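You operate a simulated robot arm through the tools that you are given. There is no shell and no other tool. Be economical: measure what you need, move in short steps, check, and stop when the job is done.

You run a simulated two-armed robot. Do the job below in one go: nothing can be reset, and whatever is moved stays where it is left.

Task
Lock off the machine and prove its test socket dead with the tester.
Fine: switch off, lock, press TRY; then tester into the socket (0 V), and back into its block to prove it again (230 V).

Only the result counts: the job must be done as asked and must still hold three seconds after the hand-in. Knocking over, shifting, dropping, spilling or breaking anything else fails it.

Robot
Two 7-joint arms with two-finger grippers on one trunk, on a base that drives. Base frame: it is fixed to the floor where the robot stands at the start and does not move with it; the origin is under the middle of the robot, x ahead of it, y to its left, z up. Units: m, degrees, N and s.
The left shoulder is at the start at [0.024, 0.217, 1.18], the right one opposite. With the tool pointing down near the work surface each hand reaches from about 0.1 to 0.76 m from the robot's upright axis, wherever it stands, measured 20 degrees to its own side. Places, roughly: machine lock [0.6, 0.1, 0.8]; machine main switch [0.7, 0, 0.8]; machine try button [0.7, 0, 0.8]; test socket well [0.8, 0, 1]; well of the proving block [0.6, 0.3, 1]. Payload 2.2 kg a hand.
The TCP of each hand is the grasp point between the finger pads, 0.019 m short of the fingertips. In the tool frame z runs along the fingers and y along their closing line. Largest opening 0.116 m; the body of the gripper starts 0.07 m behind the TCP.
Orientation is that of the tool frame in the base frame, as [roll, pitch, yaw] about the fixed x, y, z axes, in that order (R = Rz(yaw) Ry(pitch) Rx(roll)). With the fingers straight down and closing along the base's y, the tool's x points along the base's -x, its y along +y and its z along -z.

Tools
- The arms move only by the tool arm_command. It takes "left_rows", "right_rows" or both (then of equal length, played together; a hand with none holds still); each is text: rows parted by semicolons, each of 6 numbers parted by spaces: the shift along the tool's x, y, z in m, then the turn, a rotation vector about the tool's x, y, z in degrees. In form: dx dy dz ax ay az; .... A call has 1 to 20 rows; each row shifts and turns the commanded pose from where the row before left it, along the tool's axes as they then stand. "left_claw" and "right_claw" are, for a hand that has rows, the gripper command, from -1 (shut) to 1 (fully open), values between in proportion, set as the call begins (left out, the last holds). A row lasts 0.2 s, in which the tool goes at most 0.05 m and 8.6 degrees; a call with a longer step from one row to the next is refused whole, and so is a gripper value outside its range. Where a pose cannot be reached the arm comes as near as it can. A force on the tool above 90 N (or 10 N above the force at the start of the call, whichever is more), or a blocked arm, ends the call early, and 0.2 s more pass. Each finger halts on what it meets, pressing with about 37 N; the grip force reading is that of the motor and also rises with nothing between the fingers. The clock runs only during rows and for 0.2 s after the last one: add rows that do not move to give the fingers time. The reply holds the time, the measured pose of the TCP, the force on the tool along the base axes, the opening and the grip force, in the units named above and with some noise, with the torque about the TCP (base axes, N m) and any sound that the robot's microphone picked up.
- Cameras (640 x 400 px; columns grow to the right, rows downward): "scene" is now at [0.1307, 0.0016, 1.3511]; the picture's right is [0.04, -1.00, 0.00], its down [-0.48, -0.02, -0.88] and it looks along [0.88, 0.03, -0.48] (base axes); focal length 214 px, centre (320, 200). "left" rides on the left gripper at [0.069, 0.015, -0.097] in its tool frame; the picture's right is [-0.21, 0.98, 0.00], its down [-0.76, -0.17, -0.63] and it looks along [-0.62, -0.14, 0.78] (tool axes); focal length 251 px, centre (320, 200). "right" rides on the right gripper at [0.069, -0.015, -0.097] in its tool frame; the picture's right is [0.21, 0.98, 0.00], its down [-0.76, 0.17, -0.63] and it looks along [-0.62, 0.14, 0.77] (tool axes); focal length 251 px, centre (320, 200). There is no depth. A picture from a camera that has moved, and an enlarged one, comes with that camera's place and axes in the base frame and with its lens. The place of the scene camera against the robot may be out by one fixed shift of up to 0.012 m in any direction.
- grab_frame(camera): a new picture of that camera. It takes no simulated time.
- move_column(by): slides the trunk up (or, below 0, down) by that many m; the arms and the scene camera ride with it, the base frame stays. It gives what a move gives, with no picture.
- drive_base(legs): drives the robot by 1 to 6 legs, each [ahead, left, turn to the left] in m, m and degrees, along the robot's own axes; the way and the turn of a leg run together, so that a leg with both is an arc; at most 1.5 m and 180 degrees a leg. The arms and the cameras ride along, it lands a little off, and it stops where it bumps. It gives what a move gives.
- pan_tilt(pan, tilt): turns the head with the scene camera to pan (to the left, within 80 degrees either way) and tilt (down, from -29 to 69), counted from straight ahead of the robot. It gives what a move gives.
- inspect(camera, box): a new picture of the part [left, top, right, bottom] of that camera's present view, enlarged. It takes no simulated time.
- finish_job(): hands the job in; it is judged then, once.

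Work in short steps. Places have to be worked out from the pictures, the camera data and where the tool is seen: move nearer, look again, correct. Check each grasp and each placing, and mend what went wrong. You have 120 turns and 88 pictures in all, those below and enlarged ones among them. Open the grippers and draw the arms clear of the work before you hand the job in, unless the task says otherwise; then end with one line.

The tools are called after ">>>" as a command line: name --argument value ..., lists and objects as JSON in quotes. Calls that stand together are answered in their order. arm_command: Moves the arms, as the interface text tells. Its arguments: {"type":"object","properties":{"left_rows":{"type":"string"},"left_claw":{"type":"number"},"right_rows":{"type":"string"},"right_claw":{"type":"number"}},"required":[]} The other tools are called the same way: move_column (by) slides the trunk up or down; drive_base (legs) drives the base; pan_tilt (pan, tilt) turns the head that bears the scene camera; grab_frame (camera) takes a picture; inspect (camera, box) takes an enlarged picture of a part of a camera's view; finish_job () hands the job in.

At the start:

```text
t: 0.0
left_ee_pos: [0.4777, 0.2662, 1.2832]
left_tool_rot: [-179.9, 0.0, 180.0]
left_ft_force: [-0.8, 0.0, -0.3]
left_moment: [0.0, 0.01, 0.01]
left_grip_width: 0.1161
left_finger_force: 0.2
right_ee_pos: [0.4667, -0.0888, 1.2932]
right_tool_rot: [-179.9, 0.0, -179.9]
right_ft_force: [-0.7, 0.4, -0.2]
right_moment: [0.01, -0.05, 0.01]
right_grip_width: 0.116
right_finger_force: 0.1
trunk travel left (down, up): [-0.325, 0.165]
robot x, y, heading: [-0.0017, -0.0003, 0.2]
head pan, tilt: [2.1, 28.6]
```

scene: 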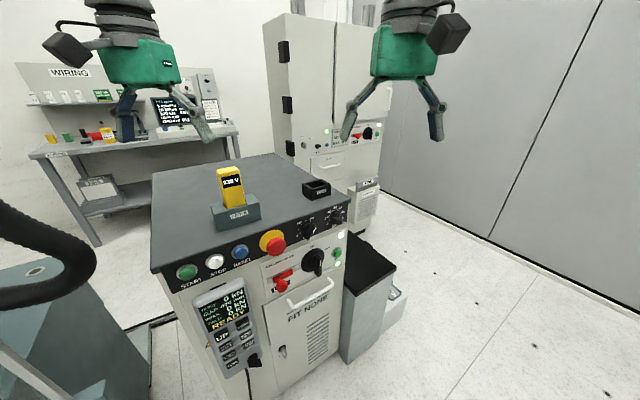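
right: 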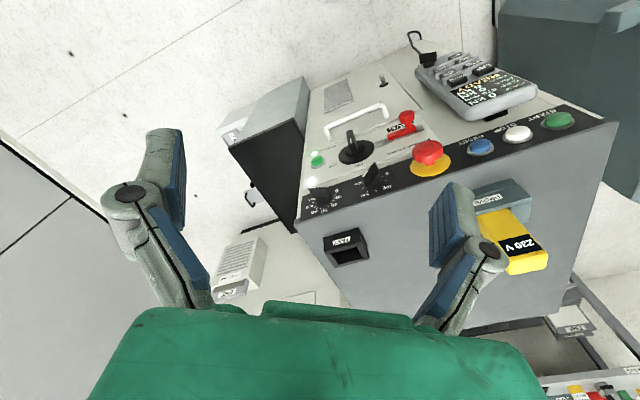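
left: 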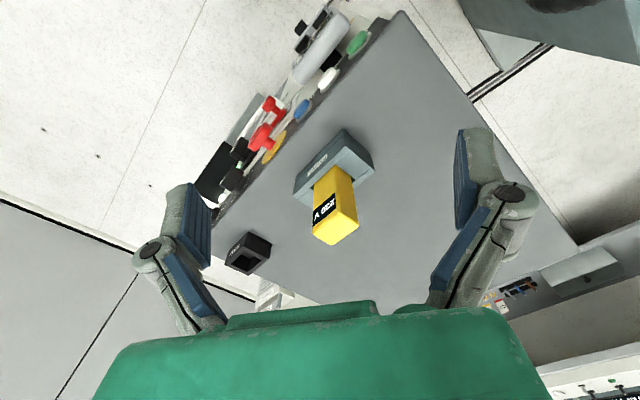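

The machine stands ahead with the tester in its block on top, and the switch, lock slide and TRY button on the front face. I enlarge the panel to see the details.

>>> inspect --camera "scene" --box '[250, 220, 370, 310]'

>>> inspect --camera "scene" --box '[180, 150, 360, 265]'

>>> inspect --camera "right" --box '[290, 80, 460, 200]'

```text
4.44 times, centred on (310, 265) of scene
camera zoom: at [0.1307, 0.0016, 1.3511], right [0.04, -1.0, 0.0], down [-0.48, -0.02, -0.88], along [0.88, 0.03, -0.48], focal length 953 px, centre (364, -89)
```

zoom: 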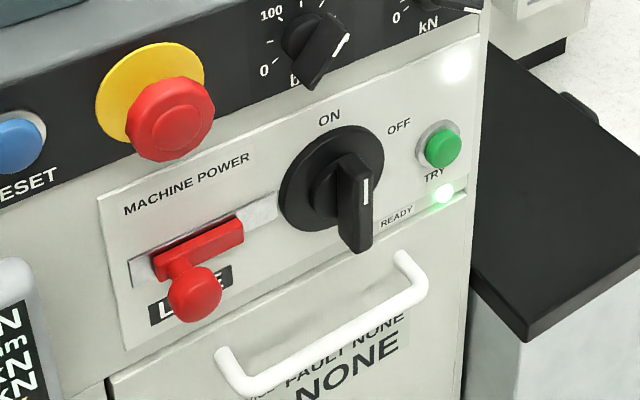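

```text
3.48 times, centred on (270, 208) of scene
camera zoom: at [0.1307, 0.0016, 1.3511], right [0.04, -1.0, 0.0], down [-0.48, -0.02, -0.88], along [0.88, 0.03, -0.48], focal length 746 px, centre (494, 174)
```

zoom: 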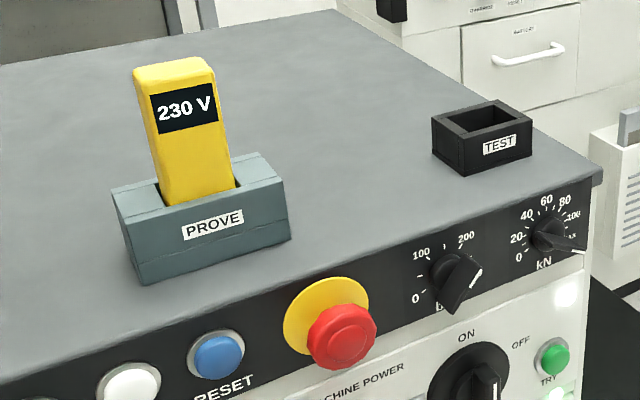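

```text
3.33 times, centred on (375, 140) of right
camera zoom: at [0.3965, -0.1034, 1.3891], right [-0.21, 0.98, 0.0], down [0.76, 0.17, 0.63], along [0.62, 0.13, -0.78], focal length 838 px, centre (137, 400)
```

zoom: 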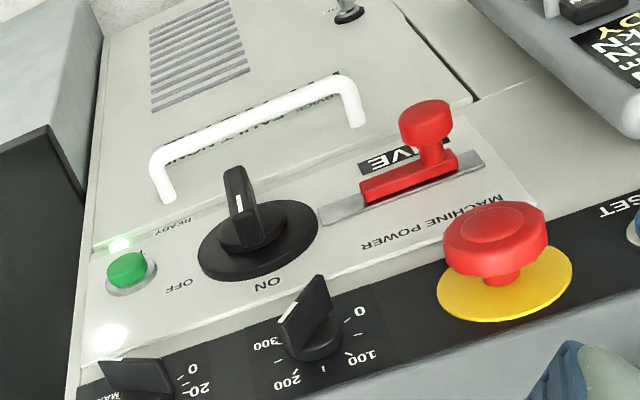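

Triangulated: switch ≈ [0.686, 0.055, 0.807], TRY ≈ [0.738, -0.038, 0.795], lock knob ≈ [0.566, 0.135, 0.818], tester ≈ [0.643, 0.257], socket ≈ [0.770, 0.036]. The machine is yawed about 29°, so I want to stand square to it. First I look left and right for obstacles.

>>> pan_tilt --pan 60 --tilt 45

>>> grab_frame --camera "scene"

>>> pan_tilt --pan -40 --tilt 45

>>> grab_frame --camera "scene"

```text
t: 1.3
left_ee_pos: [0.4752, 0.2648, 1.2846]
left_tool_rot: [-179.8, 0.1, 180.0]
left_ft_force: [-0.1, 0.3, -0.5]
left_moment: [0.02, 0.01, 0.0]
left_grip_width: 0.116
left_finger_force: 0.1
right_ee_pos: [0.463, -0.0882, 1.2936]
right_tool_rot: [-179.9, 0.1, 180.0]
right_ft_force: [-0.1, 1.4, 0.2]
right_moment: [-0.03, 0.02, 0.01]
right_grip_width: 0.1161
right_finger_force: 0.1
trunk travel left (down, up): [-0.325, 0.165]
robot x, y, heading: [0.0004, 0.0031, 0.1]
head pan, tilt: [60.0, 45.0]
```

```text
81 pictures are left
camera scene: at [0.0804, 0.0689, 1.3264], right [0.87, -0.5, 0.0], down [-0.36, -0.61, -0.71], along [0.35, 0.61, -0.71], focal length 214 px, centre (320, 200)
```

scene: 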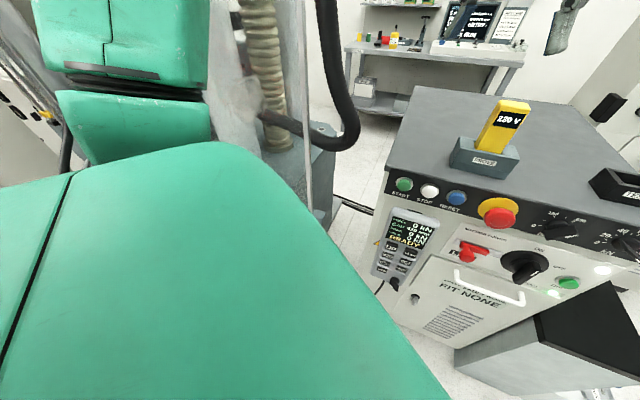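

```text
t: 3.0
left_ee_pos: [0.4747, 0.2658, 1.2852]
left_tool_rot: [-179.8, 0.2, 179.9]
left_ft_force: [-0.2, 0.0, -0.5]
left_moment: [0.03, 0.0, -0.02]
left_grip_width: 0.1158
left_finger_force: 0.0
right_ee_pos: [0.4622, -0.0888, 1.294]
right_tool_rot: [-179.9, 0.1, 180.0]
right_ft_force: [-0.4, -0.1, -0.1]
right_moment: [-0.02, 0.04, -0.01]
right_grip_width: 0.116
right_finger_force: 0.0
trunk travel left (down, up): [-0.325, 0.165]
robot x, y, heading: [-0.0005, -0.0016, 0.0]
head pan, tilt: [-40.0, 45.0]
```

```text
80 pictures are left
camera scene: at [0.1019, -0.054, 1.3265], right [-0.64, -0.77, 0.0], down [-0.54, 0.45, -0.71], along [0.54, -0.46, -0.71], focal length 214 px, centre (320, 200)
```

scene: 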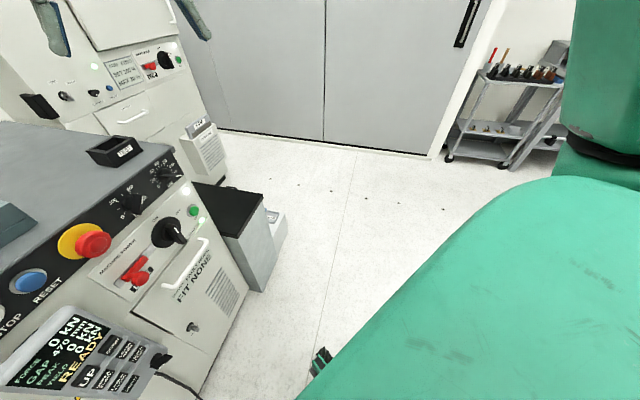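

The right side is clear. I strafe right and turn left about 29° to face the panel squarely.

>>> drive_base --legs '[[0.06, -0.23, 0], [0, 0, 29]]'

>>> pan_tilt --pan 0 --tilt 45

>>> grab_frame --camera "scene"

```text
t: 6.2
left_ee_pos: [0.3464, 0.2313, 1.284]
left_tool_rot: [-179.9, 0.1, -151.0]
left_ft_force: [-0.5, 0.6, 0.1]
left_moment: [0.01, -0.01, 0.0]
left_grip_width: 0.116
left_finger_force: 0.1
right_ee_pos: [0.5082, -0.0866, 1.2934]
right_tool_rot: [180.0, 0.2, -151.0]
right_ft_force: [1.4, -0.2, 0.3]
right_moment: [-0.04, -0.01, 0.01]
right_grip_width: 0.116
right_finger_force: 0.1
trunk travel left (down, up): [-0.325, 0.165]
robot x, y, heading: [0.0569, -0.2304, 29.0]
head pan, tilt: [-40.0, 45.0]
```

```text
t: 7.3
left_ee_pos: [0.3483, 0.2216, 1.2871]
left_tool_rot: [179.7, 0.1, -151.0]
left_ft_force: [-0.1, 0.4, 0.4]
left_moment: [-0.01, 0.02, -0.02]
left_grip_width: 0.1163
left_finger_force: 0.1
right_ee_pos: [0.5081, -0.0916, 1.2956]
right_tool_rot: [179.8, 0.2, -151.0]
right_ft_force: [-0.8, 0.1, 0.8]
right_moment: [0.02, 0.03, 0.0]
right_grip_width: 0.116
right_finger_force: 0.0
trunk travel left (down, up): [-0.325, 0.165]
robot x, y, heading: [0.057, -0.2337, 29.0]
head pan, tilt: [0.0, 45.0]
```

```text
79 pictures are left
camera scene: at [0.1658, -0.1759, 1.3264], right [0.48, -0.88, 0.0], down [-0.62, -0.34, -0.7], along [0.62, 0.34, -0.71], focal length 214 px, centre (320, 200)
```

scene: 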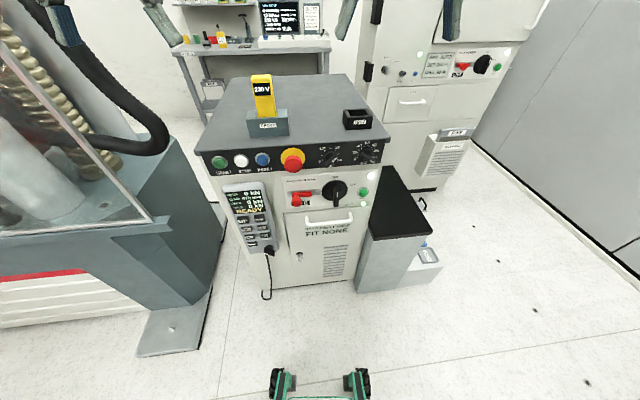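

The view is nearly square now. I enlarge it to measure the exact yaw of the machine.

>>> inspect --camera "scene" --box '[190, 70, 400, 200]'

>>> inspect --camera "scene" --box '[275, 150, 395, 225]'

>>> grab_frame --camera "right"

```text
3.05 times, centred on (295, 135) of scene
camera zoom: at [0.1658, -0.1759, 1.3264], right [0.48, -0.88, 0.0], down [-0.62, -0.34, -0.7], along [0.62, 0.34, -0.71], focal length 654 px, centre (396, 398)
```

zoom: 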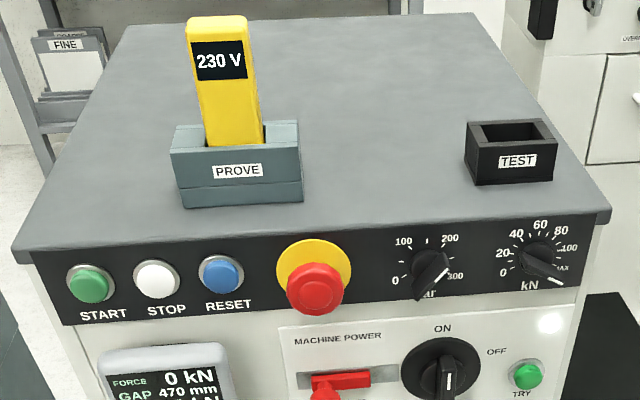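

```text
5.33 times, centred on (335, 188) of scene
camera zoom: at [0.1658, -0.1759, 1.3264], right [0.48, -0.88, 0.0], down [-0.62, -0.34, -0.7], along [0.62, 0.34, -0.71], focal length 1144 px, centre (240, 267)
```

zoom: 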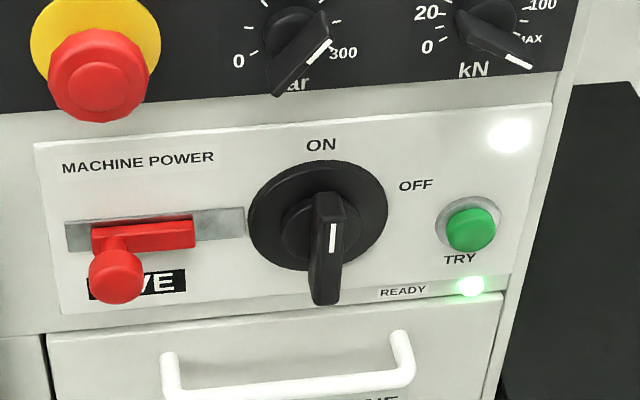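

```text
76 pictures are left
camera right: at [0.455, -0.1401, 1.3907], right [-0.66, 0.75, 0.0], down [0.58, 0.51, 0.64], along [0.48, 0.42, -0.77], focal length 251 px, centre (320, 200)
```

right: 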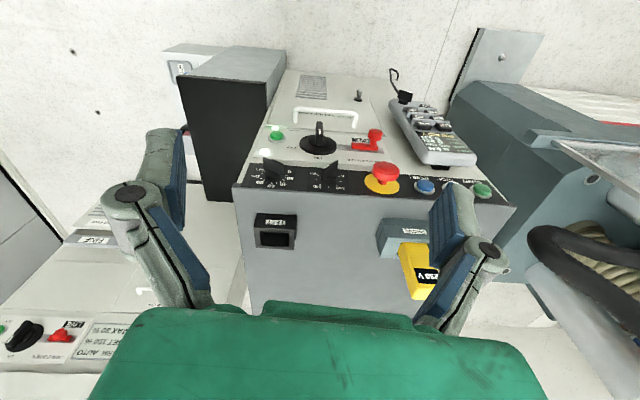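

Edge lines put the machine's normal at about yaw 36°, so I turn the base 7° more, then level the right hand toward the panel.

>>> drive_base --legs '[[0, 0, 7]]'

>>> arm_command --right_rows "0 0 0 0 -8.2 0; 0 0 0 0 -8.2 0; 0 0 0 0 -8.2 0; 0 0 0 0 -8.2 0; 0 0 0 0 -8.2 0; 0 0 0 0 -8.2 0; 0 0 0 0 -8.2 0; 0 0 0 0 -8.2 0; 0 0 0 0 -8.2 0; 0 0 0 0 -8.2 0; 0 0 0 0 -8 0" --right_claw 0.1

```text
t: 8.3
left_ee_pos: [0.2923, 0.2517, 1.288]
left_tool_rot: [179.6, 0.2, -144.0]
left_ft_force: [0.3, -0.5, 0.6]
left_moment: [-0.01, 0.04, -0.03]
left_grip_width: 0.1157
left_finger_force: 0.0
right_ee_pos: [0.4903, -0.0405, 1.2942]
right_tool_rot: [179.6, 0.2, -144.0]
right_ft_force: [0.5, -0.6, 0.5]
right_moment: [0.04, 0.0, 0.0]
right_grip_width: 0.116
right_finger_force: 0.1
trunk travel left (down, up): [-0.325, 0.165]
robot x, y, heading: [0.0623, -0.2294, 36.0]
head pan, tilt: [0.0, 45.0]
```

```text
t: 10.7
left_ee_pos: [0.2856, 0.2567, 1.2867]
left_tool_rot: [180.0, 0.2, -143.9]
left_ft_force: [0.0, 1.0, 0.0]
left_moment: [-0.05, -0.03, 0.0]
left_grip_width: 0.1163
left_finger_force: 0.1
right_ee_pos: [0.4831, -0.036, 1.2956]
right_tool_rot: [10.3, 89.6, 46.2]
right_ft_force: [0.0, 1.2, -0.5]
right_moment: [0.0, -0.01, -0.03]
right_grip_width: 0.064
right_finger_force: 0.1
trunk travel left (down, up): [-0.325, 0.165]
robot x, y, heading: [0.0599, -0.2292, 36.1]
head pan, tilt: [0.0, 45.0]
```

The hand is level. I lower it in front of the panel, moving slightly right, then look.

>>> arm_command --right_rows "0.049 -0.005 0 0 0 0; 0.049 -0.005 0 0 0 0; 0.049 -0.005 0 0 0 0; 0.049 -0.005 0 0 0 0; 0.049 -0.005 0 0 0 0; 0.049 -0.005 0 0 0 0; 0.049 -0.005 0 0 0 0; 0.049 -0.005 0 0 0 0; 0.049 -0.005 0 0 0 0; 0.044 0 0 0 0 0; 0 0 0 0 0 0"

>>> grab_frame --camera "right"

>>> grab_frame --camera "scene"

```text
t: 13.1
left_ee_pos: [0.2866, 0.2517, 1.2892]
left_tool_rot: [179.6, 0.4, -144.1]
left_ft_force: [0.4, -0.3, -0.1]
left_moment: [0.0, 0.02, 0.0]
left_grip_width: 0.1161
left_finger_force: 0.0
right_ee_pos: [0.5145, -0.069, 0.8129]
right_tool_rot: [-13.4, 89.6, 22.2]
right_ft_force: [-0.5, 0.0, -0.5]
right_moment: [0.01, -0.02, -0.02]
right_grip_width: 0.0637
right_finger_force: 0.0
right hand out of reach, approached as far as the arm can: row 9
trunk travel left (down, up): [-0.325, 0.165]
robot x, y, heading: [0.0655, -0.2315, 36.0]
head pan, tilt: [0.0, 45.0]
```

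```text
75 pictures are left
camera right: at [0.4442, -0.1378, 0.7442], right [-0.57, 0.79, -0.22], down [-0.62, -0.24, 0.75], along [0.55, 0.56, 0.62], focal length 251 px, centre (320, 200)
```

right: 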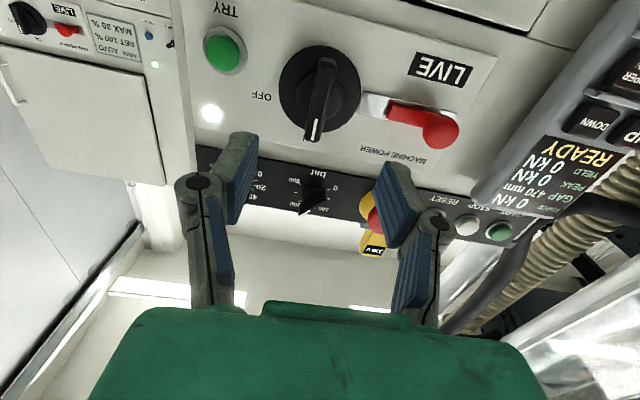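

```text
74 pictures are left
camera scene: at [0.1573, -0.1621, 1.3264], right [0.59, -0.81, 0.0], down [-0.57, -0.42, -0.7], along [0.57, 0.41, -0.71], focal length 214 px, centre (320, 200)
```

scene: 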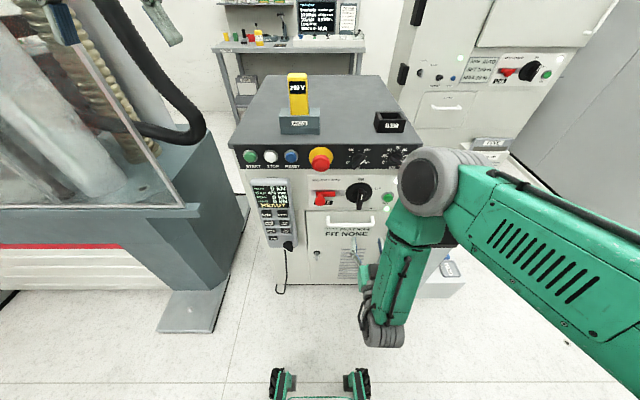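

The switch is laterally aligned with the hand. I advance 8 cm and look again to triangulate with the hand camera.

>>> arm_command --right_rows "0 0 0.04 0 0 0; 0 0 0.04 0 0 0; 0 0 0 0 0 0"

>>> grab_frame --camera "right"

>>> inspect --camera "scene" --box '[300, 140, 440, 230]'

```text
t: 13.9
left_ee_pos: [0.2866, 0.2531, 1.2887]
left_tool_rot: [179.8, 0.4, -143.9]
left_ft_force: [0.0, -0.7, -0.6]
left_moment: [-0.01, 0.02, -0.02]
left_grip_width: 0.1162
left_finger_force: 0.0
right_ee_pos: [0.5781, -0.0212, 0.8153]
right_tool_rot: [-17.3, 89.7, 18.2]
right_ft_force: [-0.3, -0.7, 0.0]
right_moment: [-0.02, 0.01, 0.01]
right_grip_width: 0.0636
right_finger_force: 0.0
right hand out of reach, approached as far as the arm can: row 2
trunk travel left (down, up): [-0.325, 0.165]
robot x, y, heading: [0.0631, -0.2306, 36.0]
head pan, tilt: [0.0, 45.0]
```

```text
73 pictures are left
camera right: at [0.5085, -0.0889, 0.7445], right [-0.57, 0.79, -0.22], down [-0.62, -0.23, 0.75], along [0.55, 0.56, 0.62], focal length 251 px, centre (320, 200)
```

right: 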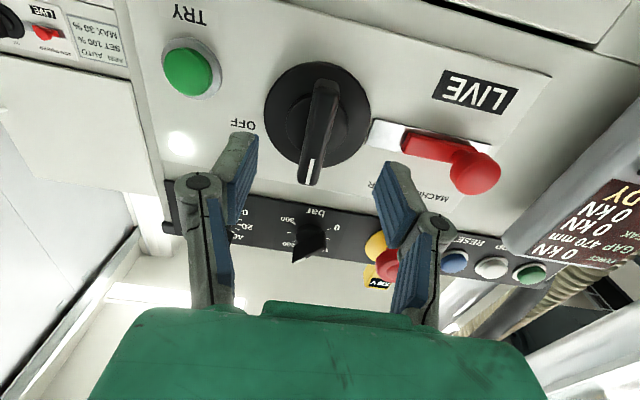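

```text
4.44 times, centred on (370, 185) of scene
camera zoom: at [0.157, -0.1611, 1.3263], right [0.59, -0.81, 0.0], down [-0.57, -0.42, -0.7], along [0.57, 0.41, -0.71], focal length 953 px, centre (98, 267)
```

zoom: 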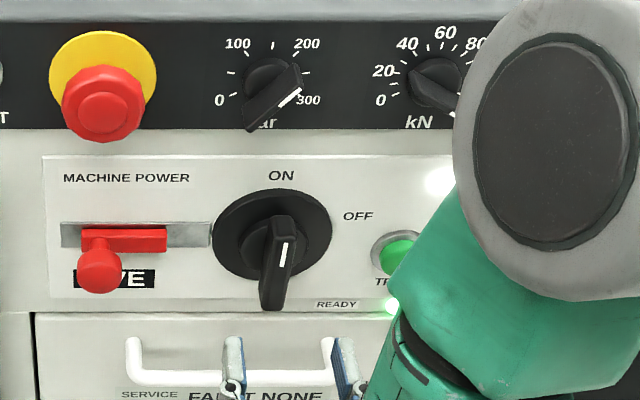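

Disc face is ~0.105 m ahead, z ≈ 0.825. I move up 1 cm and forward 5 cm and check.

>>> arm_command --right_rows "-0.010 0 0.025 0 0 0; 0 0 0.025 0 0 0; 0 0 0 0 0 0"

>>> grab_frame --camera "right"

>>> inspect --camera "scene" --box '[300, 140, 440, 230]'

```text
t: 14.7
left_ee_pos: [0.2868, 0.2539, 1.2875]
left_tool_rot: [179.7, 0.4, -144.0]
left_ft_force: [0.7, 0.2, 0.0]
left_moment: [0.04, 0.01, 0.02]
left_grip_width: 0.1161
left_finger_force: 0.1
right_ee_pos: [0.6196, 0.0098, 0.823]
right_tool_rot: [-0.8, 89.8, 34.8]
right_ft_force: [1.1, -0.4, -0.6]
right_moment: [0.02, 0.03, 0.0]
right_grip_width: 0.0635
right_finger_force: 0.0
trunk travel left (down, up): [-0.325, 0.165]
robot x, y, heading: [0.0626, -0.231, 36.2]
head pan, tilt: [0.0, 45.0]
```

```text
71 pictures are left
camera right: at [0.5493, -0.059, 0.753], right [-0.57, 0.79, -0.21], down [-0.61, -0.24, 0.75], along [0.55, 0.56, 0.62], focal length 251 px, centre (320, 200)
```

right: 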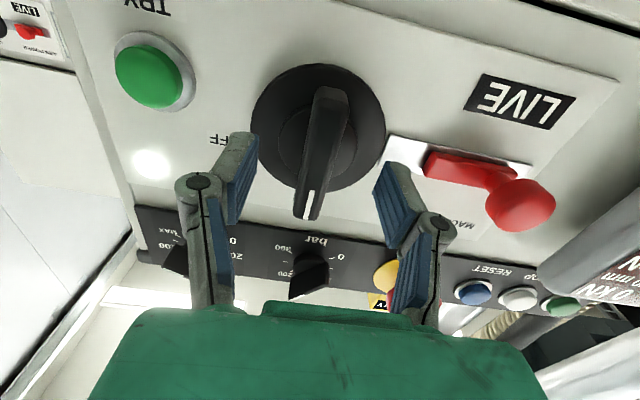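

```text
4.44 times, centred on (370, 185) of scene
camera zoom: at [0.1572, -0.1609, 1.3263], right [0.59, -0.81, 0.0], down [-0.57, -0.42, -0.7], along [0.57, 0.41, -0.71], focal length 953 px, centre (98, 267)
```

zoom: 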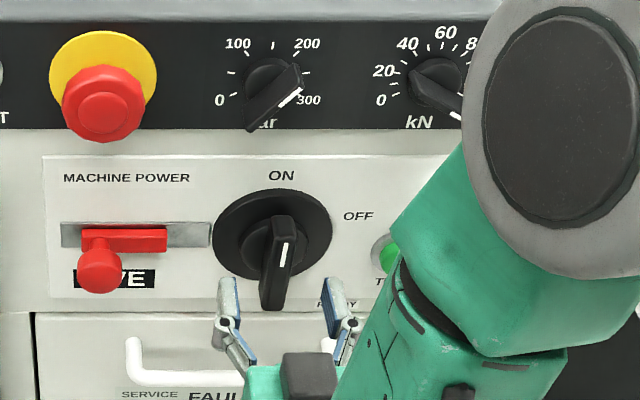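

Alignment looks good. I move 2.3 cm further, then close on the handle.

>>> arm_command --right_rows "0 0 0.012 0 0 0; 0 0 0.011 0 0 0; 0 0 0 0 0 0"

>>> grab_frame --camera "right"

>>> inspect --camera "scene" --box '[320, 160, 420, 230]'

```text
t: 15.5
left_ee_pos: [0.2863, 0.2533, 1.2863]
left_tool_rot: [179.6, 0.4, -144.0]
left_ft_force: [0.3, -0.1, 0.5]
left_moment: [0.05, 0.01, 0.01]
left_grip_width: 0.116
left_finger_force: 0.1
right_ee_pos: [0.6368, 0.0209, 0.823]
right_tool_rot: [2.6, 89.7, 38.3]
right_ft_force: [-0.5, 0.1, 0.4]
right_moment: [-0.02, 0.0, -0.01]
right_grip_width: 0.0637
right_finger_force: 0.1
trunk travel left (down, up): [-0.325, 0.165]
robot x, y, heading: [0.0629, -0.2322, 36.4]
head pan, tilt: [0.0, 45.0]
```

```text
69 pictures are left
camera right: at [0.5677, -0.0462, 0.7527], right [-0.57, 0.79, -0.21], down [-0.61, -0.24, 0.75], along [0.55, 0.56, 0.62], focal length 251 px, centre (320, 200)
```

right: 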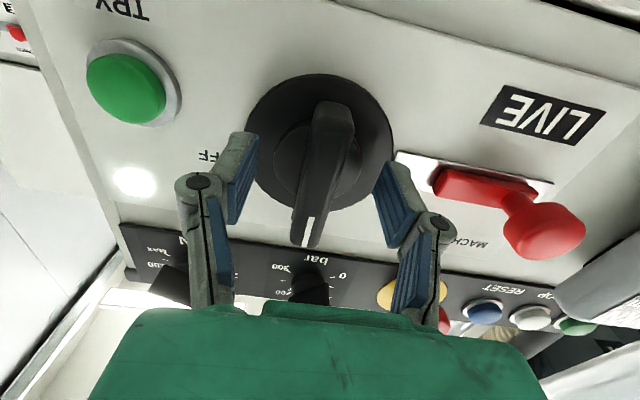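

```text
5.71 times, centred on (370, 195) of scene
camera zoom: at [0.1574, -0.1607, 1.3263], right [0.59, -0.81, 0.0], down [-0.57, -0.42, -0.7], along [0.57, 0.41, -0.71], focal length 1226 px, centre (34, 229)
```

zoom: 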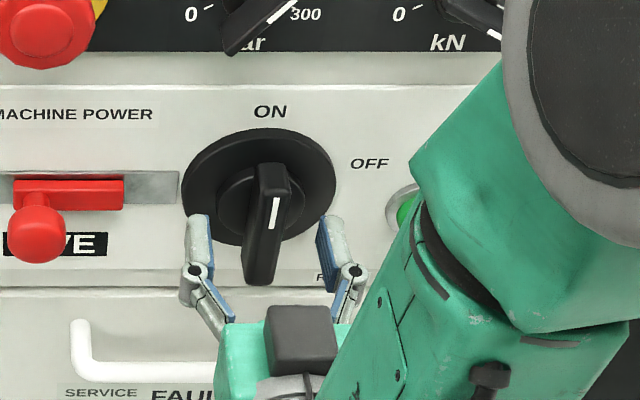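

Fingers straddle the handle near its centre. I close.

>>> arm_command --right_rows "0 0 0 0 0 0; 0 0 0 0 0 0; 0 0 0 0 0 0" --right_claw -1

>>> grab_frame --camera "right"

```text
t: 16.3
left_ee_pos: [0.2859, 0.2533, 1.2878]
left_tool_rot: [179.8, 0.4, -144.0]
left_ft_force: [-0.3, -0.3, 0.5]
left_moment: [0.01, 0.01, 0.02]
left_grip_width: 0.1159
left_finger_force: 0.0
right_ee_pos: [0.6372, 0.0233, 0.8224]
right_tool_rot: [2.8, 89.7, 38.5]
right_ft_force: [-0.7, 0.8, 0.3]
right_moment: [-0.07, 0.14, 0.07]
right_grip_width: 0.0191
right_finger_force: 43.7
trunk travel left (down, up): [-0.325, 0.165]
robot x, y, heading: [0.0576, -0.2296, 36.2]
head pan, tilt: [0.0, 45.0]
```

```text
67 pictures are left
camera right: at [0.5676, -0.0461, 0.7526], right [-0.57, 0.79, -0.21], down [-0.61, -0.24, 0.75], along [0.55, 0.56, 0.62], focal length 251 px, centre (320, 200)
```

right: 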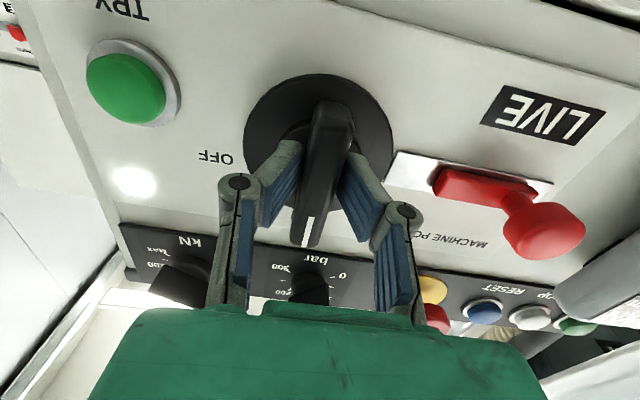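

Handle gripped (19 mm, no side force). I turn clockwise in steps, checking torque.

>>> arm_command --right_rows "0 0 0 0 0 6; 0 0 0 0 0 6; 0 0 0 0 0 6; 0 0 0 0 0 6; 0 0 0 0 0 6"

>>> grab_frame --camera "right"

```text
t: 16.8
left_ee_pos: [0.2922, 0.2426, 1.2909]
left_tool_rot: [179.4, 0.4, -144.2]
left_ft_force: [-0.5, 0.4, -0.1]
left_moment: [0.0, -0.05, -0.01]
left_grip_width: 0.116
left_finger_force: 0.0
right_ee_pos: [0.6362, 0.0245, 0.823]
right_tool_rot: [95.0, 83.6, 126.5]
right_ft_force: [7.9, -19.1, -2.2]
right_moment: [0.21, -0.16, -0.1]
right_grip_width: 0.0193
right_finger_force: 44.3
right hand out of reach, approached as far as the arm can: row 1, 2
trunk travel left (down, up): [-0.325, 0.165]
robot x, y, heading: [0.0634, -0.2338, 35.6]
head pan, tilt: [0.0, 45.0]
stopped in row 2 (right hand): the force on the tool passed its limit at 98 N (the readings are from after the stop); the commanded pose is now the measured one
```

```text
66 pictures are left
camera right: at [0.5572, -0.0327, 0.7535], right [-0.52, 0.85, -0.1], down [-0.57, -0.26, 0.78], along [0.63, 0.46, 0.62], focal length 251 px, centre (320, 200)
```

right: 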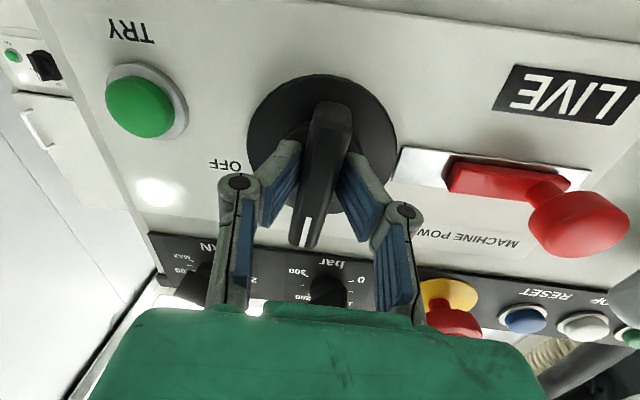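

The wrist hits a limit in that roll. The switch bar can instead be pushed sideways with a closed finger, so I release and back off.

>>> arm_command --right_rows "0 0 0 0 0 0; 0 0 0 0 0 0; 0 0 -0.04 0 0 0; 0 0 -0.05 0 0 0; 0 0 0 0 0 -6.4; 0 0 0 0 8 0; 0 0 0 0 8 0; 0 0 0 0 8 0" --right_claw 0

>>> inspect --camera "scene" --box '[300, 140, 440, 230]'

```text
t: 18.6
left_ee_pos: [0.2866, 0.246, 1.2892]
left_tool_rot: [179.7, 0.5, -144.2]
left_ft_force: [0.0, 0.0, 0.5]
left_moment: [-0.03, -0.01, -0.01]
left_grip_width: 0.1162
left_finger_force: 0.0
right_ee_pos: [0.5537, -0.0164, 0.8264]
right_tool_rot: [179.7, 65.4, -148.1]
right_ft_force: [0.0, -0.2, -0.1]
right_moment: [0.01, -0.04, -0.03]
right_grip_width: 0.0579
right_finger_force: 0.2
trunk travel left (down, up): [-0.325, 0.165]
robot x, y, heading: [0.0621, -0.2345, 35.7]
head pan, tilt: [0.0, 45.0]
```

```text
4.44 times, centred on (370, 185) of scene
camera zoom: at [0.1619, -0.1682, 1.3263], right [0.58, -0.81, 0.0], down [-0.58, -0.41, -0.7], along [0.57, 0.41, -0.71], focal length 953 px, centre (98, 267)
```

zoom: 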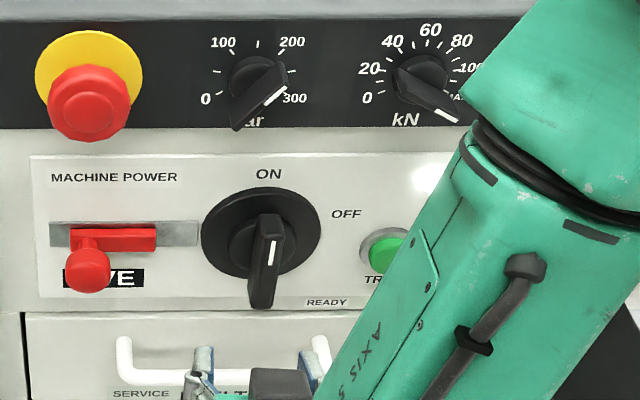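

Now I close the fingers and set the tip to the left of the upper half of the bar, stopping a few cm short to verify.

>>> arm_command --right_rows "-0.0214 0.0139 -0.0109 0 0 0; 0 0 0 0 0 0; -0.0125 0.0022 0.0272 0 0 0; -0.0125 0.0022 0.0272 0 0 0; 0 0 0 0 0 0" --right_claw -1

>>> grab_frame --camera "right"

>>> inspect --camera "scene" --box '[300, 140, 440, 230]'

```text
t: 19.8
left_ee_pos: [0.2808, 0.2543, 1.2876]
left_tool_rot: [-179.9, 0.6, -144.1]
left_ft_force: [0.1, -0.4, 0.0]
left_moment: [-0.01, -0.03, 0.01]
left_grip_width: 0.1162
left_finger_force: 0.1
right_ee_pos: [0.5911, 0.0358, 0.8516]
right_tool_rot: [-179.4, 65.6, -147.1]
right_ft_force: [-0.4, 0.9, 0.7]
right_moment: [-0.01, 0.0, -0.03]
right_grip_width: 0.0001
right_finger_force: 28.3
trunk travel left (down, up): [-0.325, 0.165]
robot x, y, heading: [0.0604, -0.233, 35.7]
head pan, tilt: [0.0, 45.0]
```

```text
64 pictures are left
camera right: at [0.5006, -0.0388, 0.8276], right [-0.6, 0.78, -0.2], down [-0.31, 0.0, 0.95], along [0.74, 0.63, 0.24], focal length 251 px, centre (320, 200)
```

right: 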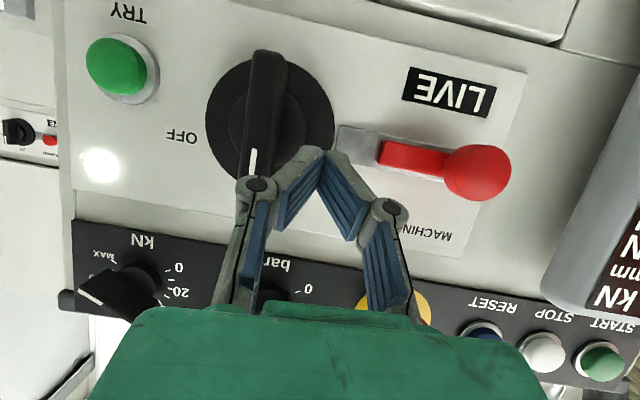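

```text
4.44 times, centred on (370, 185) of scene
camera zoom: at [0.1523, -0.1549, 1.3263], right [0.59, -0.81, 0.01], down [-0.57, -0.42, -0.7], along [0.57, 0.41, -0.71], focal length 953 px, centre (98, 267)
```

zoom: 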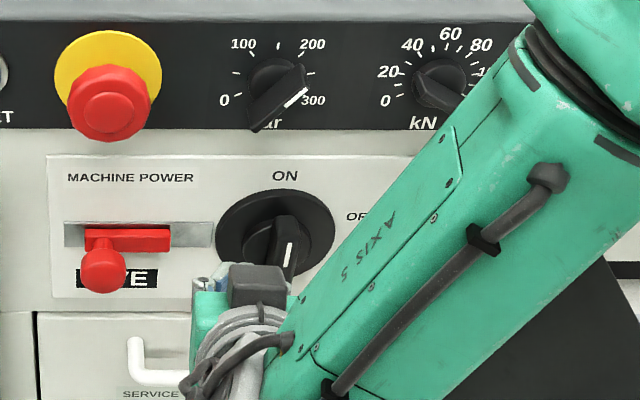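

Tip is to the left of the bar's upper end. I go in 3 cm.

>>> arm_command --right_rows "-0.0068 0.001 0.015 0 0 0; -0.0068 0.001 0.015 0 0 0; 0 0 0 0 0 0"

>>> grab_frame --camera "right"

```text
t: 20.6
left_ee_pos: [0.2831, 0.2563, 1.2877]
left_tool_rot: [-180.0, 0.4, -144.1]
left_ft_force: [-1.0, 0.8, 0.2]
left_moment: [-0.05, -0.02, 0.01]
left_grip_width: 0.1161
left_finger_force: 0.0
right_ee_pos: [0.6194, 0.0567, 0.8499]
right_tool_rot: [-179.3, 65.5, -147.2]
right_ft_force: [-1.3, -0.5, -0.3]
right_moment: [0.01, 0.02, -0.06]
right_grip_width: 0.0001
right_finger_force: 28.3
trunk travel left (down, up): [-0.325, 0.165]
robot x, y, heading: [0.0571, -0.2359, 35.9]
head pan, tilt: [0.0, 45.0]
```

```text
62 pictures are left
camera right: at [0.5285, -0.0181, 0.8265], right [-0.59, 0.78, -0.2], down [-0.31, 0.0, 0.95], along [0.74, 0.63, 0.24], focal length 251 px, centre (320, 200)
```

right: 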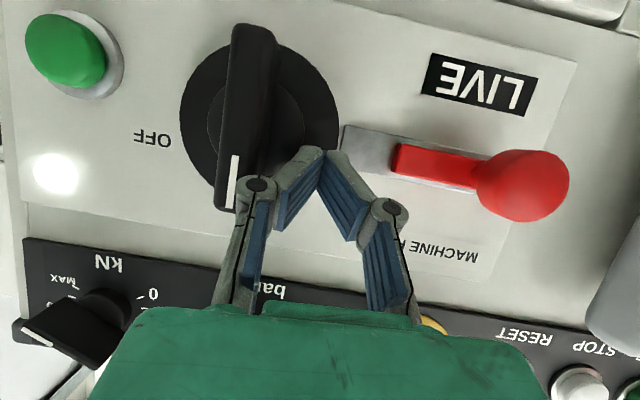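

I push the bar's upper end rightward along an arc, first to about 45°.

>>> arm_command --right_rows "-0.0011 -0.009 0 0 0 0; -0.0011 -0.009 0 0 0 0; -0.0034 -0.0074 -0.0011 0 0 0; -0.0034 -0.0074 -0.0011 0 0 0; 0 -0.008 0.0006 0 0 0; 0 0 0 0 0 0"

>>> grab_frame --camera "right"

```text
t: 22.0
left_ee_pos: [0.2872, 0.2479, 1.2898]
left_tool_rot: [179.7, 0.5, -144.2]
left_ft_force: [0.2, 0.0, 0.2]
left_moment: [-0.04, -0.01, 0.0]
left_grip_width: 0.1159
left_finger_force: 0.0
right_ee_pos: [0.645, 0.0166, 0.8587]
right_tool_rot: [-180.0, 65.6, -147.9]
right_ft_force: [-0.2, -0.3, 1.1]
right_moment: [0.0, -0.01, 0.01]
right_grip_width: 0.0
right_finger_force: 28.4
trunk travel left (down, up): [-0.325, 0.165]
robot x, y, heading: [0.0613, -0.2346, 35.8]
head pan, tilt: [0.0, 45.0]
```

```text
61 pictures are left
camera right: at [0.554, -0.0576, 0.8353], right [-0.59, 0.78, -0.2], down [-0.31, 0.0, 0.95], along [0.74, 0.63, 0.24], focal length 251 px, centre (320, 200)
```

right: 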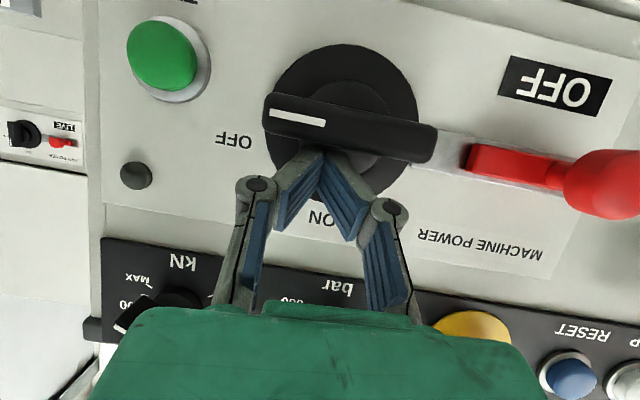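

The switch snapped to OFF (the panel now reads OFF, lamp out). Now I back off and go to the left of the red lock knob (≈ [0.562, 0.134, 0.825]).

>>> arm_command --right_rows "0.0145 -0.0025 -0.032 0 0 0; 0.0145 -0.0025 -0.032 0 0 0; 0.0058 0.0371 0.0004 0 0 0; 0.0058 0.0371 0.0004 0 0 0; 0.0058 0.0371 0.0004 0 0 0; 0.0058 0.0371 0.0004 0 0 0; 0.0058 0.0371 0.0004 0 0 0; 0 0 0 0 0 0"

>>> grab_frame --camera "right"

>>> grab_frame --camera "scene"

```text
t: 23.8
left_ee_pos: [0.2859, 0.2507, 1.2886]
left_tool_rot: [179.9, 0.5, -144.2]
left_ft_force: [0.1, 0.4, -0.1]
left_moment: [0.0, 0.0, -0.01]
left_grip_width: 0.1159
left_finger_force: 0.1
right_ee_pos: [0.4819, 0.129, 0.8307]
right_tool_rot: [-179.8, 65.6, -147.7]
right_ft_force: [0.3, -0.2, -0.4]
right_moment: [-0.02, 0.03, -0.01]
right_grip_width: 0.0
right_finger_force: 28.9
trunk travel left (down, up): [-0.325, 0.165]
robot x, y, heading: [0.0662, -0.2358, 35.8]
head pan, tilt: [0.0, 45.0]
```

```text
60 pictures are left
camera right: at [0.3907, 0.0546, 0.8077], right [-0.6, 0.78, -0.2], down [-0.31, 0.0, 0.95], along [0.74, 0.63, 0.24], focal length 251 px, centre (320, 200)
```

right: 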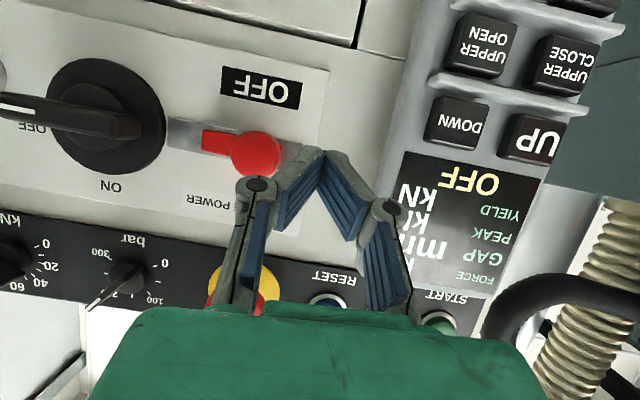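

```text
59 pictures are left
camera scene: at [0.1571, -0.1611, 1.3263], right [0.59, -0.81, 0.0], down [-0.57, -0.42, -0.7], along [0.57, 0.41, -0.71], focal length 214 px, centre (320, 200)
```

scene: 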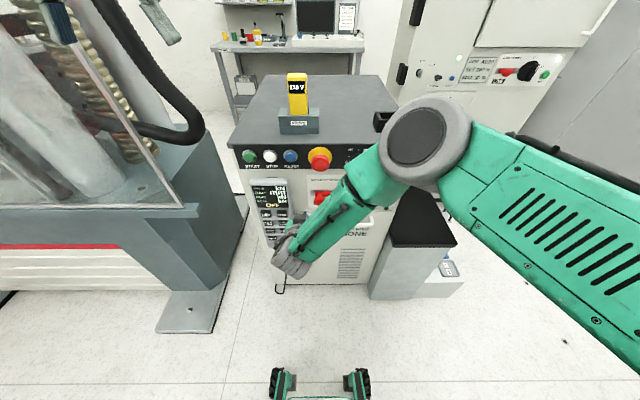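

Clear gap between knob and pendant. I advance 5.5 cm so that the tip is beside the knob.

>>> arm_command --right_rows "-0.0114 0.002 0.025 0 0 0; -0.0114 0.002 0.025 0 0 0; 0 0 0 0 0 0"

>>> grab_frame --camera "right"

```text
t: 24.6
left_ee_pos: [0.2869, 0.2478, 1.2905]
left_tool_rot: [179.8, 0.5, -144.2]
left_ft_force: [-0.1, 0.0, -0.2]
left_moment: [-0.01, 0.02, 0.02]
left_grip_width: 0.116
left_finger_force: 0.0
right_ee_pos: [0.5255, 0.1612, 0.8324]
right_tool_rot: [-179.9, 65.6, -147.8]
right_ft_force: [0.0, -0.3, 0.1]
right_moment: [0.03, 0.03, 0.02]
right_grip_width: 0.0
right_finger_force: 28.0
trunk travel left (down, up): [-0.325, 0.165]
robot x, y, heading: [0.0597, -0.2345, 35.8]
head pan, tilt: [0.0, 45.0]
```

```text
58 pictures are left
camera right: at [0.4347, 0.0858, 0.8089], right [-0.6, 0.78, -0.2], down [-0.31, 0.0, 0.95], along [0.74, 0.63, 0.24], focal length 251 px, centre (320, 200)
```

right: 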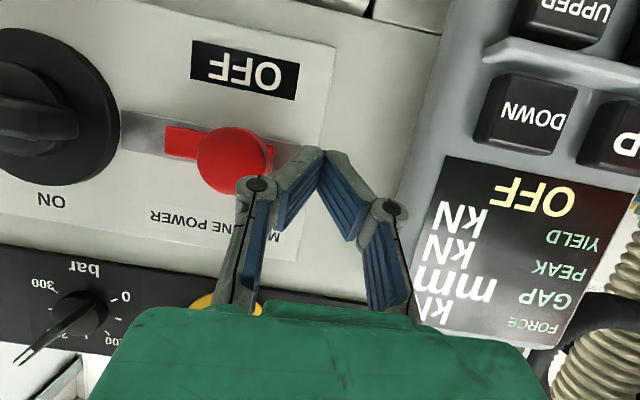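

I push the knob right in small steps.

>>> arm_command --right_rows "-0.0002 -0.009 0.0004 0 0 0; -0.0002 -0.009 0.0004 0 0 0; -0.0002 -0.009 0.0004 0 0 0; -0.0002 -0.009 0.0004 0 0 0; -0.0002 -0.009 0.0004 0 0 0; 0 0 0 0 0 0"

>>> grab_frame --camera "right"

```text
t: 26.0
left_ee_pos: [0.2883, 0.2489, 1.2889]
left_tool_rot: [179.6, 0.5, -144.2]
left_ft_force: [0.8, 0.2, -0.1]
left_moment: [0.0, 0.01, 0.05]
left_grip_width: 0.1162
left_finger_force: 0.1
right_ee_pos: [0.5498, 0.123, 0.8324]
right_tool_rot: [-179.9, 65.6, -147.9]
right_ft_force: [0.3, 0.5, 0.2]
right_moment: [0.04, -0.01, 0.02]
right_grip_width: 0.0003
right_finger_force: 28.9
trunk travel left (down, up): [-0.325, 0.165]
robot x, y, heading: [0.0647, -0.2349, 35.6]
head pan, tilt: [0.0, 45.0]
```

```text
57 pictures are left
camera right: at [0.46, 0.0485, 0.8085], right [-0.59, 0.78, -0.2], down [-0.31, 0.0, 0.95], along [0.74, 0.63, 0.24], focal length 251 px, centre (320, 200)
```

right: 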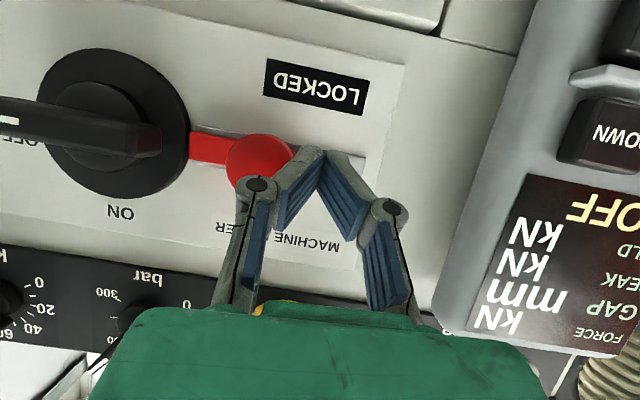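

The panel reads LOCKED. TRY triangulates to f ≈ 0.562 ([0.723, -0.039, 0.811]). I back off and move over in front of it.

>>> arm_command --right_rows "0 0.005 0 0 0 0; 0.0145 -0.0025 -0.032 0 0 0; 0.0145 -0.0025 -0.032 0 0 0; 0.0028 -0.0476 0.0041 0 0 0; 0.0028 -0.0476 0.0041 0 0 0; 0.0028 -0.0476 0.0041 0 0 0; 0.0028 -0.0476 0.0041 0 0 0; 0.0028 -0.0476 0.0041 0 0 0; 0 0 0 0 0 0"

>>> grab_frame --camera "right"

```text
t: 28.0
left_ee_pos: [0.2865, 0.2495, 1.2889]
left_tool_rot: [179.8, 0.5, -144.3]
left_ft_force: [0.8, -0.1, 0.7]
left_moment: [0.04, 0.02, -0.01]
left_grip_width: 0.1161
left_finger_force: 0.0
right_ee_pos: [0.6176, -0.0921, 0.8147]
right_tool_rot: [-178.3, 65.4, -147.2]
right_ft_force: [-0.5, 0.3, -0.4]
right_moment: [-0.01, 0.03, -0.02]
right_grip_width: 0.0
right_finger_force: 28.6
right hand out of reach, approached as far as the arm can: row 8
trunk travel left (down, up): [-0.325, 0.165]
robot x, y, heading: [0.0612, -0.2335, 36.0]
head pan, tilt: [0.0, 45.0]
```

```text
56 pictures are left
camera right: at [0.5255, -0.1657, 0.7907], right [-0.58, 0.79, -0.21], down [-0.31, 0.02, 0.95], along [0.75, 0.62, 0.24], focal length 251 px, centre (320, 200)
```

right: 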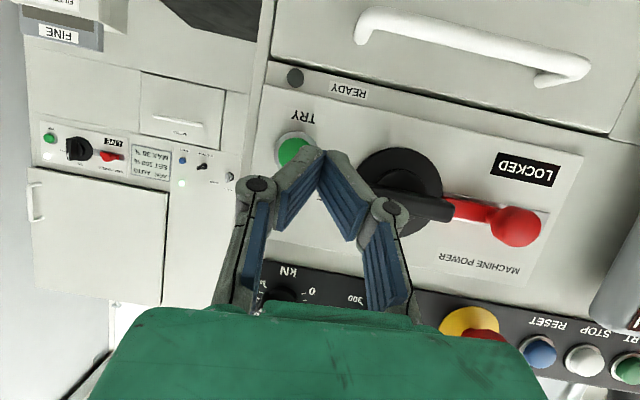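

I shift 2 cm right and advance 7 cm, then check alignment on the button.

>>> arm_command --right_rows "0.0023 -0.019 0.002 0 0 0; -0.0145 0.0025 0.0318 0 0 0; -0.0145 0.0025 0.0318 0 0 0; 0 0 0 0 0 0"

>>> grab_frame --camera "right"

```text
t: 29.0
left_ee_pos: [0.2872, 0.2468, 1.2896]
left_tool_rot: [179.7, 0.6, -144.2]
left_ft_force: [-0.3, 0.4, 0.1]
left_moment: [0.0, 0.01, 0.02]
left_grip_width: 0.1158
left_finger_force: 0.1
right_ee_pos: [0.6723, -0.0486, 0.8138]
right_tool_rot: [-179.4, 65.4, -147.7]
right_ft_force: [0.1, -1.2, 0.1]
right_moment: [0.02, 0.0, -0.01]
right_grip_width: 0.0001
right_finger_force: 28.7
right hand out of reach, approached as far as the arm can: row 1
trunk travel left (down, up): [-0.325, 0.165]
robot x, y, heading: [0.0614, -0.2342, 36.0]
head pan, tilt: [0.0, 45.0]
```

```text
55 pictures are left
camera right: at [0.5817, -0.124, 0.7916], right [-0.59, 0.78, -0.2], down [-0.31, 0.01, 0.95], along [0.75, 0.62, 0.24], focal length 251 px, centre (320, 200)
```

right: 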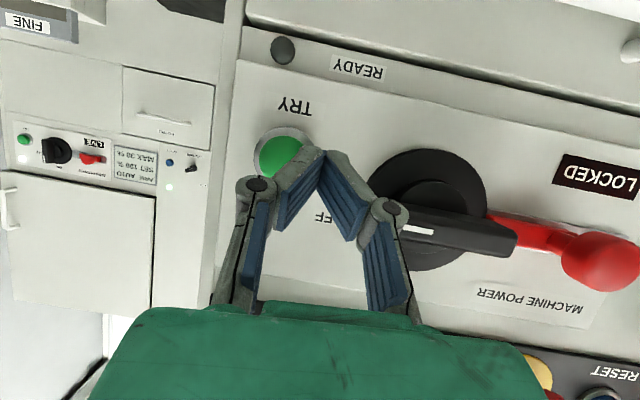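

Still 2 cm left of the button; I shift right and recheck.

>>> arm_command --right_rows "0 -0.011 0.0006 0 0 0; 0 -0.011 0.0006 0 0 0; 0 0 0 0 0 0"

>>> grab_frame --camera "right"

```text
t: 29.8
left_ee_pos: [0.2866, 0.2479, 1.2892]
left_tool_rot: [179.9, 0.5, -144.2]
left_ft_force: [-0.3, -0.3, 0.2]
left_moment: [0.01, -0.01, 0.02]
left_grip_width: 0.1158
left_finger_force: 0.1
right_ee_pos: [0.6775, -0.0483, 0.8174]
right_tool_rot: [-179.2, 65.6, -147.8]
right_ft_force: [0.1, -0.3, -0.4]
right_moment: [-0.02, 0.04, -0.01]
right_grip_width: 0.0002
right_finger_force: 28.6
right hand out of reach, approached as far as the arm can: row 1, 2
trunk travel left (down, up): [-0.325, 0.165]
robot x, y, heading: [0.0637, -0.2322, 35.8]
head pan, tilt: [0.0, 45.0]
```

```text
54 pictures are left
camera right: at [0.5855, -0.1236, 0.7939], right [-0.59, 0.78, -0.2], down [-0.31, 0.01, 0.95], along [0.75, 0.62, 0.24], focal length 251 px, centre (320, 200)
```

right: 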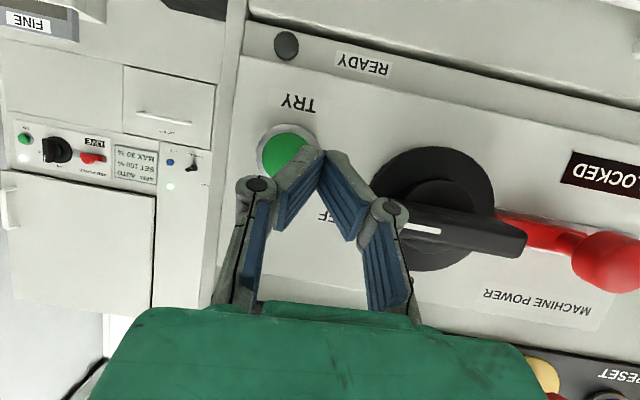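

The arm is at its right limit, so I retreat, drive the base 8 cm right (parallel to the panel), and look again.

>>> arm_command --right_rows "0.0145 0 -0.032 0 0 0; 0.0145 0 -0.032 0 0 0; 0 0 0 0 0 0"

>>> drive_base --legs '[[0, -0.09, 0]]'

>>> arm_command --right_rows "0 0 0 0 0 0"

>>> grab_frame --camera "right"

```text
t: 30.6
left_ee_pos: [0.2869, 0.2476, 1.2886]
left_tool_rot: [179.8, 0.5, -144.2]
left_ft_force: [-0.2, 0.7, -0.2]
left_moment: [-0.02, 0.0, 0.0]
left_grip_width: 0.1158
left_finger_force: 0.1
right_ee_pos: [0.6158, -0.0851, 0.8163]
right_tool_rot: [-179.3, 65.5, -147.6]
right_ft_force: [0.1, -0.2, 0.0]
right_moment: [-0.02, 0.02, 0.0]
right_grip_width: 0.0
right_finger_force: 28.2
trunk travel left (down, up): [-0.325, 0.165]
robot x, y, heading: [0.0587, -0.2331, 35.8]
head pan, tilt: [0.0, 45.0]
```

```text
t: 31.7
left_ee_pos: [0.3063, 0.2206, 1.28]
left_tool_rot: [-178.1, 0.4, -143.9]
left_ft_force: [-0.4, 1.4, -0.5]
left_moment: [-0.18, -0.09, -0.01]
left_grip_width: 0.116
left_finger_force: 0.2
right_ee_pos: [0.643, -0.1236, 0.8241]
right_tool_rot: [-175.1, 65.6, -143.5]
right_ft_force: [-1.4, 2.6, -0.2]
right_moment: [-0.08, -0.06, -0.23]
right_grip_width: 0.0001
right_finger_force: 28.6
trunk travel left (down, up): [-0.325, 0.165]
robot x, y, heading: [0.1025, -0.3009, 35.9]
head pan, tilt: [0.0, 45.0]
```

```text
t: 32.1
left_ee_pos: [0.3422, 0.1652, 1.2951]
left_tool_rot: [179.0, 0.8, -144.2]
left_ft_force: [0.4, -2.3, -0.2]
left_moment: [0.09, 0.06, -0.01]
left_grip_width: 0.1163
left_finger_force: 0.1
right_ee_pos: [0.6686, -0.1614, 0.8158]
right_tool_rot: [178.5, 65.6, -149.4]
right_ft_force: [0.9, -1.4, -0.4]
right_moment: [0.06, 0.01, 0.09]
right_grip_width: 0.0002
right_finger_force: 28.3
trunk travel left (down, up): [-0.325, 0.165]
robot x, y, heading: [0.1114, -0.3001, 36.1]
head pan, tilt: [0.0, 45.0]
```

```text
53 pictures are left
camera right: at [0.5763, -0.2361, 0.793], right [-0.59, 0.78, -0.19], down [-0.31, -0.01, 0.95], along [0.75, 0.62, 0.24], focal length 251 px, centre (320, 200)
```

right: 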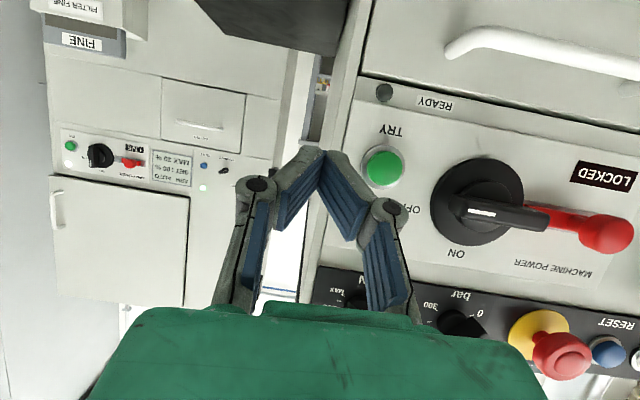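

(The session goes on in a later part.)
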